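You operate a simulated robot arm through the tools that you are given. There is no shell and no other tool. Be economical: measure what you need, move in short steps, check, and stop when the job is done.

You are at the controls of a simulated robot arm. One attempt, no reset.

JOB
Put one of the clay pieces from the door end of the plank table on the large tile there.
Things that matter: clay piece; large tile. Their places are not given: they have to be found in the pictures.

It is judged by the outcome, as a careful person would: the job done as asked, and still so three seconds after it is handed in. It fails if anything else is knocked over, pushed out of place, dropped, spilled or broken.

ROBOT AND FRAMES
A 7-joint arm with a two-finger parallel gripper, fixed in place. Base frame: the origin is at the foot of the arm, x ahead of it, y to its left, z up; the work surface is at about z = 0. Readings come in m, degrees, newtons and seconds.
With the tool pointing down near the work surface it reaches from about 0.24 to 0.62 m from the base axis. Its first joint turns from -66.0 to 66.0 degrees. Payload 2.6 kg.
The TCP is the grasp point between the finger pads, 0.03 m short of the fingertips. In the tool frame z runs along the fingers and y along their closing line. Largest opening 0.094 m; finger width 0.028, thickness 0.01; the body of the gripper, 0.05 by 0.096 m, starts 0.055 m behind the TCP.
Orientation is told as [roll, pitch, yaw] about the base's x, y, z axes, in that order, counted from this pose: with the fingers straight down and closing along the base's y, the tool's x points along the base's -x, its y along +y and its z along -z.

CONTROLS
- The arm moves only by the tool step_arm. Its argument "series" is a list of rows, each a list of 7 numbers: the shift along the tool's x, y, z in m, then the turn, a rotation vector about the tool's x, y, z in degrees, then the closure, from 0 (fully open) to 1 (shut). In form: [[tx, ty, tz, wx, wy, wz, grip], ...]. A call has 1 to 10 rows; each row shifts and turns the commanded pose from where the row before left it, along the tool's axes as they then stand. Each row takes 0.2 s and may step no farther than 0.05 m and 8.6 degrees from the row before; otherwise, or with a gripper value out of range, the whole call is refused. A pose out of reach is approached as far as the arm can. The call stops where the force on the tool passes 40 N (or 10 N more than at its start, if that is more) or the arm is blocked; 0.2 s more then pass. Each finger travels about 0.072 m/s and halts on what it meets, pressing with about 36 N; the grip force reading is that of the motor and also rises with nothing between the fingers. The clock runs only during rows and for 0.2 s after the last one: add rows that do not move to give the fingers time. It gives the time, the measured TCP pose, the force on the tool (base axes), the opening and the grip force at its end, in the units of the frame above (readings bear some noise).
- Cameras (640 x 400 px; columns grow to the right, rows downward): "scene" is fixed at [0.0302, 0.4354, 0.5496]; the picture's right is [-0.79, -0.61, 0.00], its down [-0.42, 0.55, -0.72] and it looks along [0.44, -0.57, -0.70] (base axes); focal length 330 px, centre (320, 200). "wrist" rides on the gripper at [-0.037, 0, -0.058] in the tool frame; the picture's right is [0.00, -1.00, 0.00], its down [0.97, 0.00, -0.24] and it looks along [0.24, 0.00, 0.97] (tool axes); focal length 218 px, centre (320, 200).
- snapshot(camera): a new picture of that camera. The clock stands still meanwhile.
- point_at(camera, pixels): for up to 12 pixels [column, row] of the newest picture of that camera ("zoom" is the newest enlarged one), the place [x, y, z] in the base frame of the surface seen there, good to about 0.002 m. The clock stands still meanwhile.
- inspect(camera, box): a new picture of the part [left, top, right, bottom] of that camera's present view, enlarged. The clock stands still meanwhile.
- hand_in(): hands the job in; it is judged then, once.

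Work in short steps. Measure before you move; look again where a grasp or a placing could have gone wrong, and mend it. You have 60 turns and 26 pictures in all, those below and enlarged ones among them. Open the gripper and draw the arm clear of the work before you hand the job in, unless the task says otherwise; then end with one line.

The tools are called after "Call:" as a command line: name --pt "numbers of a row" for each row, then --argument value for the rest, lists and objects as JSON in quotes. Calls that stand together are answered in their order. step_arm: Moves the arm, as the interface text tells. Its arguments: {"type":"object","properties":{"series":{"type":"array","items":{"type":"array","items":{"type":"number"}}}},"required":["series"]} The other tools are called the same way: snapshot (camera) takes a picture; point_at (camera, pixels) gives the place of the surface under pixels of a picture; inspect (camera, box) takes an enlarged picture of a part of a camera's view; hand_in () hands the job in.

At the start:

```text
t: 0.0
tool_pos: [0.3496, 0.0975, 0.2835]
ee_rot: [0.0, 0.0, 0.0]
force: [-0.7, -0.5, 0.3]
width: 0.0938
finger_force: 0.1
```

scene: 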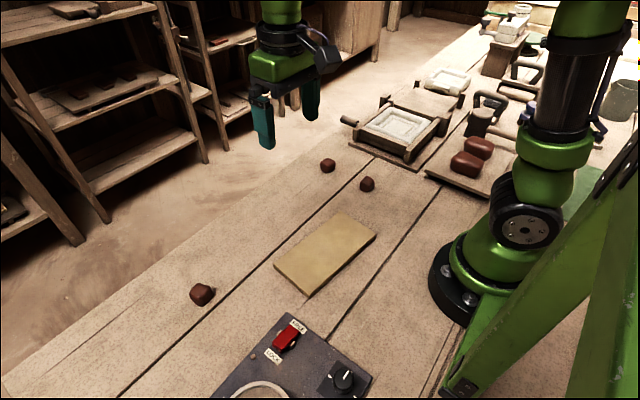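
wrist: 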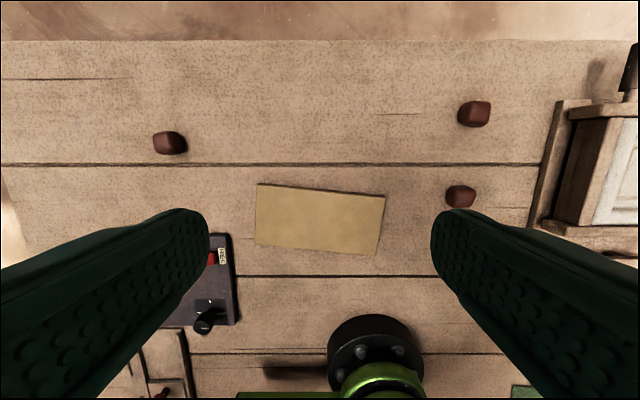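

The pictures show three dark clay pieces (scene at (328,165), (367,184), (202,294)) and a tile at (325,253). I'll enlarge the scene to find the door end and measure the objects.

Call:
inspect --camera "scene" --box '[320, 0, 640, 200]'

Call:
inspect --camera "scene" --box '[160, 130, 480, 330]'

Call:
point_at --camera "scene" --pixels '[[328, 162], [367, 182], [201, 290], [340, 214], [376, 236], [310, 296], [274, 266], [325, 253], [300, 200], [400, 128], [470, 160], [290, 335]]'

```text
2.00 times, centred on (480, 100) of scene
```

zoom: 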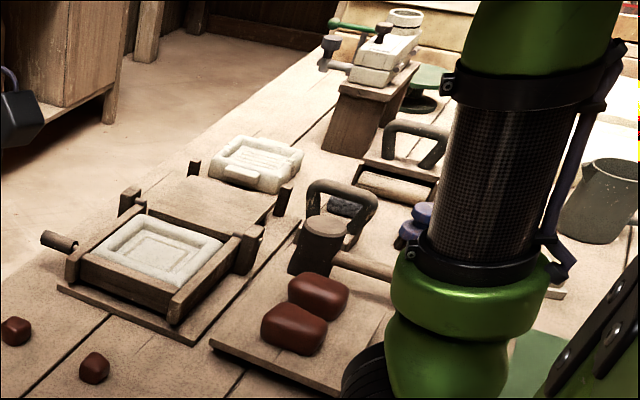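

```text
2.00 times, centred on (320, 230) of scene
```

zoom: 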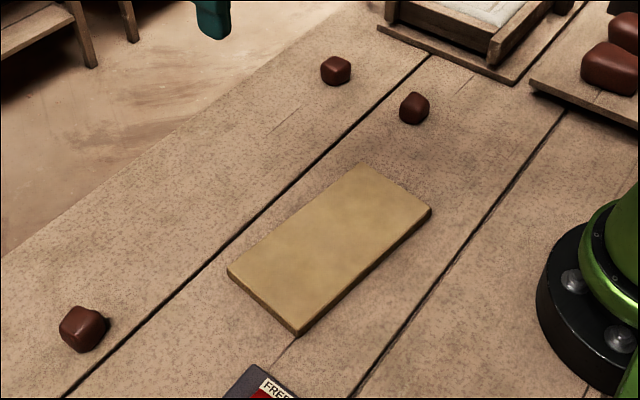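

```text
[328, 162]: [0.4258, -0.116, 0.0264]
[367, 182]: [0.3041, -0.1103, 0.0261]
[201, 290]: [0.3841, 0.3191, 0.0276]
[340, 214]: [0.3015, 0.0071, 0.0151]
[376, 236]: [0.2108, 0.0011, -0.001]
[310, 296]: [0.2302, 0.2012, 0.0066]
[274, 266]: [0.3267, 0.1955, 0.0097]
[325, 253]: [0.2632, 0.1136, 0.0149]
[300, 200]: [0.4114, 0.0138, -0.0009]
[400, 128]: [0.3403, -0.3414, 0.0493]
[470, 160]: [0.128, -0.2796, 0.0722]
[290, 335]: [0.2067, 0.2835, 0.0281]
```

One tile lies in reach (x 0.21–0.33, y 0–0.2, top z≈0.015). The door isn't in view yet, so I tilt the wrist toward +y to look along the table.

Call:
step_arm --pt "0 0 -0.04 -8.5 0 0 0" --pt "0 0 -0.02 -8.5 0 0 0" --pt "0 0 0 -8.5 0 0 0" --pt "0 0 0 -8.5 0 0 0" --pt "0 0 0 -8.5 0 0 0" --pt "0 0 0 -8.5 0 0 0" --pt "0 0 0 0 0 0 0"

Call:
snapshot --camera "wrist"

```text
t: 1.6
tool_pos: [0.349, 0.096, 0.344]
ee_rot: [51.1, 0.1, -0.1]
force: [0.0, 0.6, -0.8]
width: 0.0944
finger_force: 0.0
```

```text
21 pictures are left
```

wrist: 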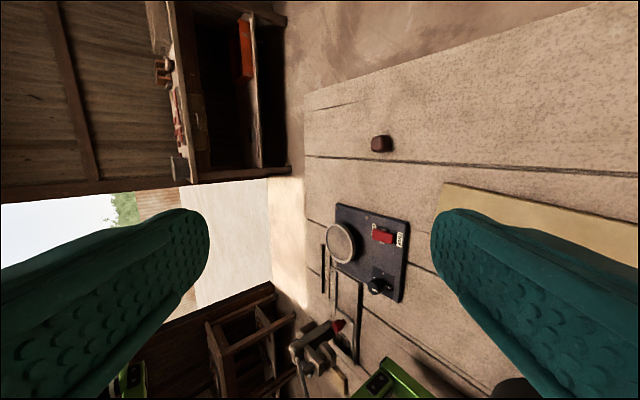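

An open doorway is visible beyond the +y end. I check the -y end too, in case there is another door or tile.

Call:
step_arm --pt "0 0 0 8.5 0 0 0" --pt "0 0 0 8.5 0 0 0" --pt "0 0 0 8.5 0 0 0" --pt "0 0 0 8.5 0 0 0" --pt "0 0 0 8.5 0 0 0" --pt "0 0 0 8.5 0 0 0" --pt "0 0 0 8.5 0 0 0" --pt "0 0 0 8.5 0 0 0" --pt "0 0 0 8.5 0 0 0" --pt "0 0 0 8.5 0 0 0"

Call:
step_arm --pt "0 0 0 8.5 0 0 0" --pt "0 0 0 8.5 0 0 0" --pt "0 0 0 0 0 0 0"

Call:
snapshot --camera "wrist"

```text
t: 3.8
tool_pos: [0.3489, 0.0941, 0.345]
ee_rot: [-34.2, 0.0, -0.1]
force: [0.3, -0.3, 0.2]
width: 0.0939
finger_force: 0.1
```

```text
t: 4.6
tool_pos: [0.3493, 0.0938, 0.344]
ee_rot: [-51.0, 0.0, -0.1]
force: [0.2, 0.2, 0.1]
width: 0.0939
finger_force: 0.1
```

```text
20 pictures are left
```

wrist: 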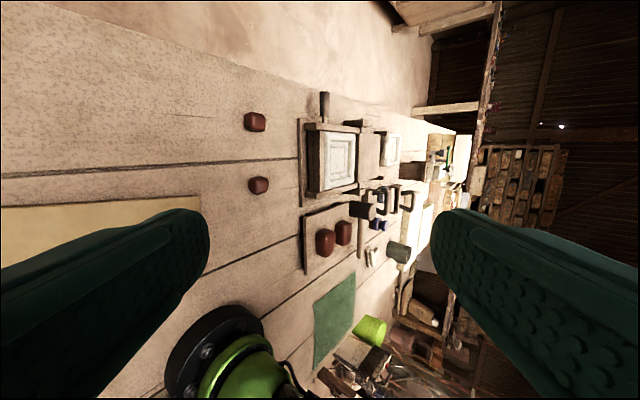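

The doorway exists only at the +y end, so the piece at (0.384, 0.319) is the door-end one. I look closer at the control panel and that piece in the scene view.

Call:
inspect --camera "scene" --box '[160, 260, 384, 400]'

Call:
step_arm --pt "0 0 0 -8.5 0 0 0" --pt "0 0 0 -8.5 0 0 0" --pt "0 0 0 -8.5 0 0 0" --pt "0 0 0 -8.5 0 0 0" --pt "0 0 0 -8.5 0 0 0" --pt "0 0 0 -8.5 0 0 0" --pt "0 0.05 0 0 0 0 0" --pt "0 0.05 0 0 0 0 0" --pt "0 0.05 0 0 0 0 0" --pt "0 0 0 0 0 0 0"

Call:
snapshot --camera "wrist"

```text
2.86 times, centred on (272, 330) of scene
```

zoom: 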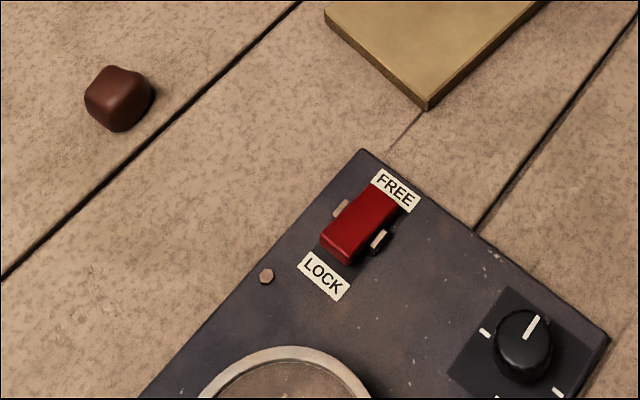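

```text
t: 6.8
tool_pos: [0.3482, 0.2442, 0.3456]
ee_rot: [0.0, 0.0, -0.1]
force: [0.3, -0.5, 0.2]
width: 0.0939
finger_force: 0.0
```

```text
18 pictures are left
```

wrist: 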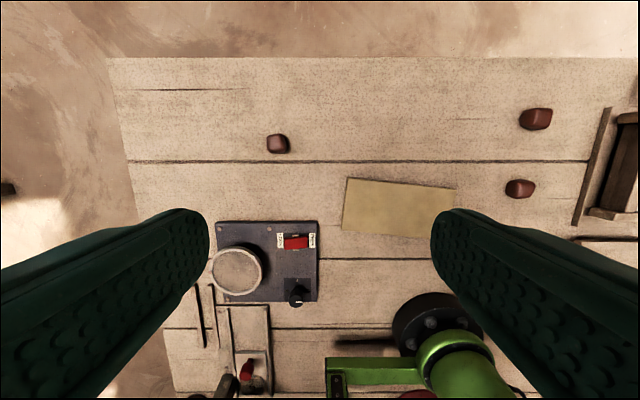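

The panel is not part of the job. Now I enlarge the door-end clay piece at wrist (278,143) to measure its outline.

Call:
inspect --camera "wrist" --box '[246, 123, 310, 163]'

Call:
point_at --camera "wrist" --pixels '[[278, 140], [278, 144], [270, 143], [285, 143], [277, 137], [277, 151], [262, 143], [347, 180], [454, 190], [446, 232], [345, 226], [398, 206]]'

```text
10.00 times, centred on (278, 143) of wrist
```

zoom: 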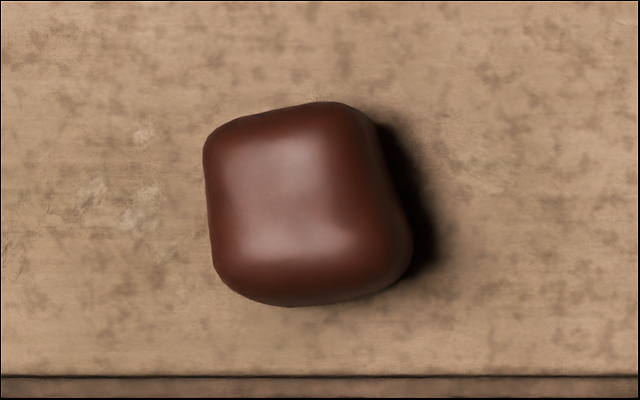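

```text
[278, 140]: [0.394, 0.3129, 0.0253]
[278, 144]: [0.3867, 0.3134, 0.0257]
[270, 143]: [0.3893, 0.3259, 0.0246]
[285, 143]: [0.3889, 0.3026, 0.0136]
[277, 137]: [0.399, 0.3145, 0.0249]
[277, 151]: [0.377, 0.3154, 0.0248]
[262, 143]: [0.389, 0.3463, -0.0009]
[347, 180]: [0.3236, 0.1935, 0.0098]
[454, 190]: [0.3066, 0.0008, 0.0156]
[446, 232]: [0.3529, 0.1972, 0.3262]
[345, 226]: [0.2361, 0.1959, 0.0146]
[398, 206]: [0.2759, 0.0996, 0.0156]
```

The piece is about 0.03 m wide, centred near (0.388, 0.315), with top z≈0.026. I move above it and descend to z≈0.12 to check alignment.

Call:
step_arm --pt "-0.02 0.036 0 0 0 0 0" --pt "-0.02 0.035 0 0 0 0 0" --pt "0 0 0.05 0 0 0 0" --pt "0 0 0.05 0 0 0 0" --pt "0 0 0.05 0 0 0 0" --pt "0 0 0.05 0 0 0 0" --pt "0 0 0.025 0 0 0 0" --pt "0 0 0 0 0 0 0"

Call:
snapshot --camera "wrist"

```text
t: 8.6
tool_pos: [0.3916, 0.3145, 0.1203]
ee_rot: [0.0, 0.0, 0.0]
force: [-0.6, -0.3, -0.3]
width: 0.0941
finger_force: 0.0
```

```text
16 pictures are left
```

wrist: 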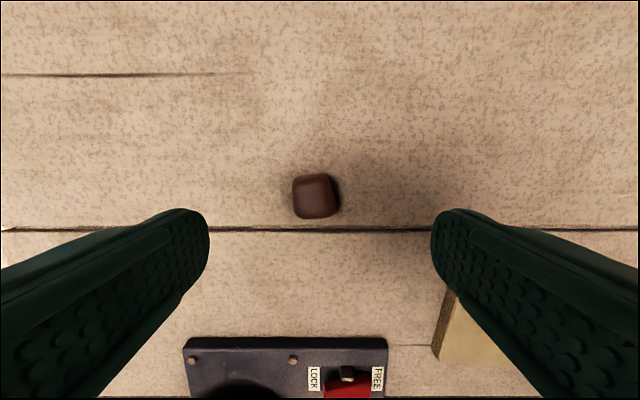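

The piece is at wrist (316,196), between the fingers. I measure its edges once more before descending.

Call:
point_at --camera "wrist" --pixels '[[316, 177], [316, 196], [316, 214], [296, 196], [334, 196], [188, 342], [385, 342]]'

```text
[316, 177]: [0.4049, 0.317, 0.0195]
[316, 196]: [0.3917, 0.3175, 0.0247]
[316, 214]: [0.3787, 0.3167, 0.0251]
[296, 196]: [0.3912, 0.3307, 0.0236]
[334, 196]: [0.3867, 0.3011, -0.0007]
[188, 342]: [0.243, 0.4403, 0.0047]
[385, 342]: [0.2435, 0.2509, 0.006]
```

Centre is about (0.390, 0.317); I descend to z≈0.035 (fingertips at ≈0.005), then close.

Call:
step_arm --pt "0.001 0.002 0.04 0 0 0 0" --pt "0 0 0.03 0 0 0 0" --pt "0 0 0.015 0 0 0 0" --pt "0 0 0 0 0 0 0"

Call:
step_arm --pt "0 0 0 0 0 0 0.4" --pt "0 0 0 0 0 0 0.75" --pt "0 0 0 0 0 0 0.75" --pt "0 0 0 0 0 0 0.75" --pt "0 0 0 0 0 0 0.75"

```text
t: 9.6
tool_pos: [0.3905, 0.3182, 0.0354]
ee_rot: [0.0, -0.1, -0.1]
force: [0.3, 0.1, 1.5]
width: 0.0942
finger_force: 0.1
```

```text
t: 10.8
tool_pos: [0.391, 0.3174, 0.0358]
ee_rot: [0.0, -0.1, 0.0]
force: [0.2, 0.0, -0.8]
width: 0.0326
finger_force: 35.8
```

The fingers stopped at 0.0326 m with 35.8 N, so the piece is held. I lift and check.

Call:
step_arm --pt "0 0 -0.02 0 0 0 0.8" --pt "0 0 -0.04 0 0 0 0.8" --pt "0 0 -0.04 0 0 0 0.8" --pt "0 0 0 0 0 0 0.8"

Call:
snapshot --camera "wrist"

```text
t: 11.8
tool_pos: [0.3886, 0.3192, 0.1372]
ee_rot: [0.0, 0.0, -0.1]
force: [0.6, -0.3, -0.7]
width: 0.0329
finger_force: 36.2
```

```text
15 pictures are left
```

wrist: 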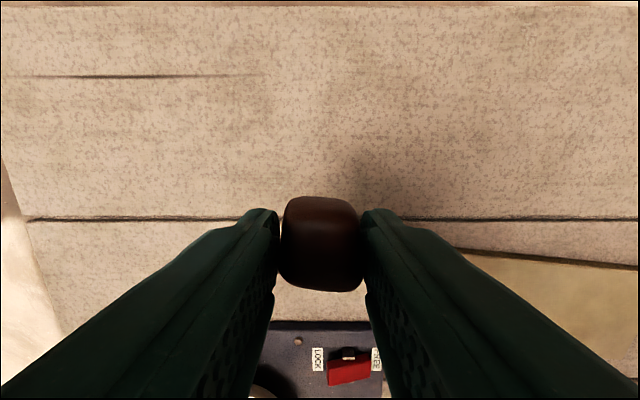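

The piece is held securely. The tile centre is about (0.27, 0.10), so I carry the piece there at this height.

Call:
step_arm --pt "0.02 -0.04 0 0 0 0 0.8" --pt "0.02 -0.04 0 0 0 0 0.8" --pt "0.02 -0.04 0 0 0 0 0.8" --pt "0.02 -0.04 0 0 0 0 0.8" --pt "0.02 -0.04 0 0 0 0 0.8" --pt "0.018 -0.018 0 0 0 0 0.8" --pt "0 0 0.03 0 0 0 0.8" --pt "0 0 0 0 0 0 0.8"

Call:
snapshot --camera "scene"

Call:
snapshot --camera "wrist"

```text
t: 13.6
tool_pos: [0.2697, 0.0993, 0.104]
ee_rot: [0.0, 0.1, 0.0]
force: [-0.2, 0.4, -0.5]
width: 0.0329
finger_force: 35.6
```

```text
14 pictures are left
```

scene: 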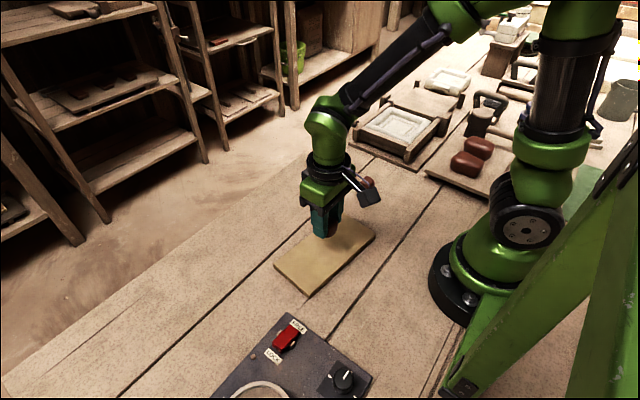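

```text
13 pictures are left
```

wrist: 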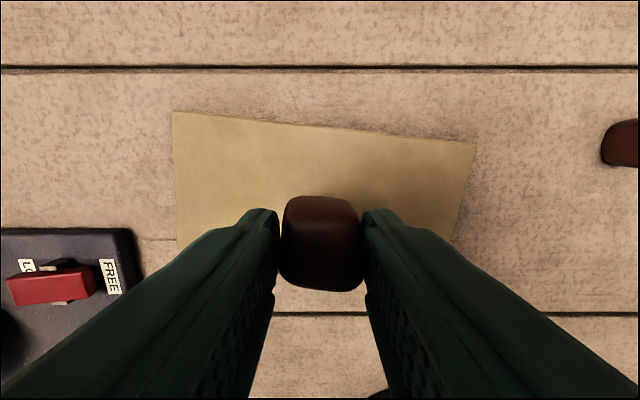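

The piece is over the tile's middle. I lower it gently to TCP z≈0.053.

Call:
step_arm --pt "0 0 0.03 0 0 0 0.8" --pt "0 0 0.013 0 0 0 0.8" --pt "0 0 0.005 0 0 0 0.8" --pt "0 0 0.003 0 0 0 0.8" --pt "0 0 0 0 0 0 0.8"

```text
t: 14.8
tool_pos: [0.2699, 0.0985, 0.0529]
ee_rot: [0.0, 0.1, -0.1]
force: [-0.2, -0.4, -0.5]
width: 0.0331
finger_force: 36.3
```

No contact shows yet, so I take one more millimetre step and read the force.

Call:
step_arm --pt "0 0 0.001 0 0 0 0.8" --pt "0 0 0 0 0 0 0.8"

```text
t: 15.4
tool_pos: [0.2712, 0.098, 0.0524]
ee_rot: [-0.1, 0.0, -0.1]
force: [0.1, -0.1, 0.2]
width: 0.0328
finger_force: 36.0
```

The bottom should be within a millimetre or so of the tile; I step down 1 mm more, then open the fingers.

Call:
step_arm --pt "0 0 0.001 0 0 0 0.8" --pt "0 0 0 0 0 0 0.8"

Call:
step_arm --pt "0 0 0 0 0 0 0.6" --pt "0 0 0 0 0 0 0.4" --pt "0 0 0 0 0 0 0.2" --pt "0 0 0 0 0 0 0.2" --pt "0 0 0 0 0 0 0.2"

Call:
step_arm --pt "0 0 -0.02 0 0 0 0.2" --pt "0 0 -0.04 0 0 0 0.2" --pt "0 0 -0.05 0 0 0 0.1" --pt "0 0 -0.05 0 0 0 0" --pt "0 0 -0.04 0 0 0 0" --pt "-0.04 0 0 0 0 0 0" --pt "-0.04 0 0 0 0 0 0" --pt "0 0 0 0 0 0 0"

Call:
snapshot --camera "wrist"

Call:
snapshot --camera "scene"

```text
t: 16.0
tool_pos: [0.2701, 0.0989, 0.0512]
ee_rot: [-0.1, 0.0, -0.2]
force: [-7.0, -3.3, 26.9]
width: 0.0329
finger_force: 36.0
```

```text
t: 17.2
tool_pos: [0.2713, 0.099, 0.0507]
ee_rot: [-0.1, 0.1, 0.0]
force: [0.3, -0.1, 0.3]
width: 0.0752
finger_force: 0.0
```

```text
t: 19.0
tool_pos: [0.3506, 0.097, 0.2527]
ee_rot: [0.0, 0.0, -0.1]
force: [-0.5, 0.4, 0.7]
width: 0.0942
finger_force: 0.1
```

```text
12 pictures are left
```

wrist: 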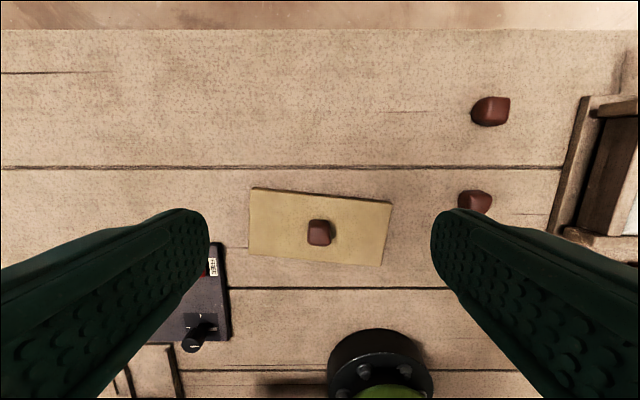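

```text
11 pictures are left
```

scene: 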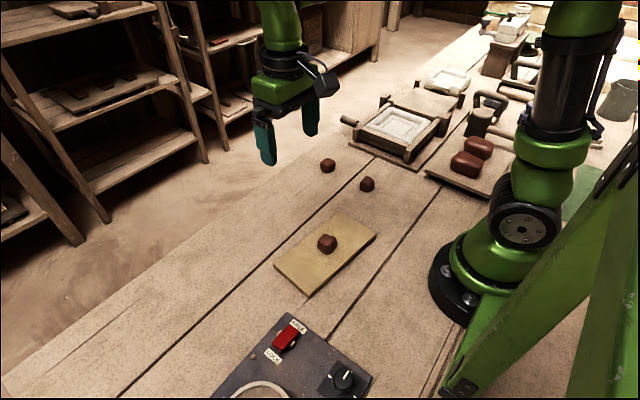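

The piece rests at the middle of the tile (scene (327,243)), the tile hasn't moved, everything else looks untouched, and the arm is clear and open. I hand in.

Call:
hand_in

```text
The job is handed in.
```

I put the clay piece from the door end of the table on the middle of the large tile; nothing else appeared to move in the final pictures, and the arm was clear with its gripper open when I handed in.
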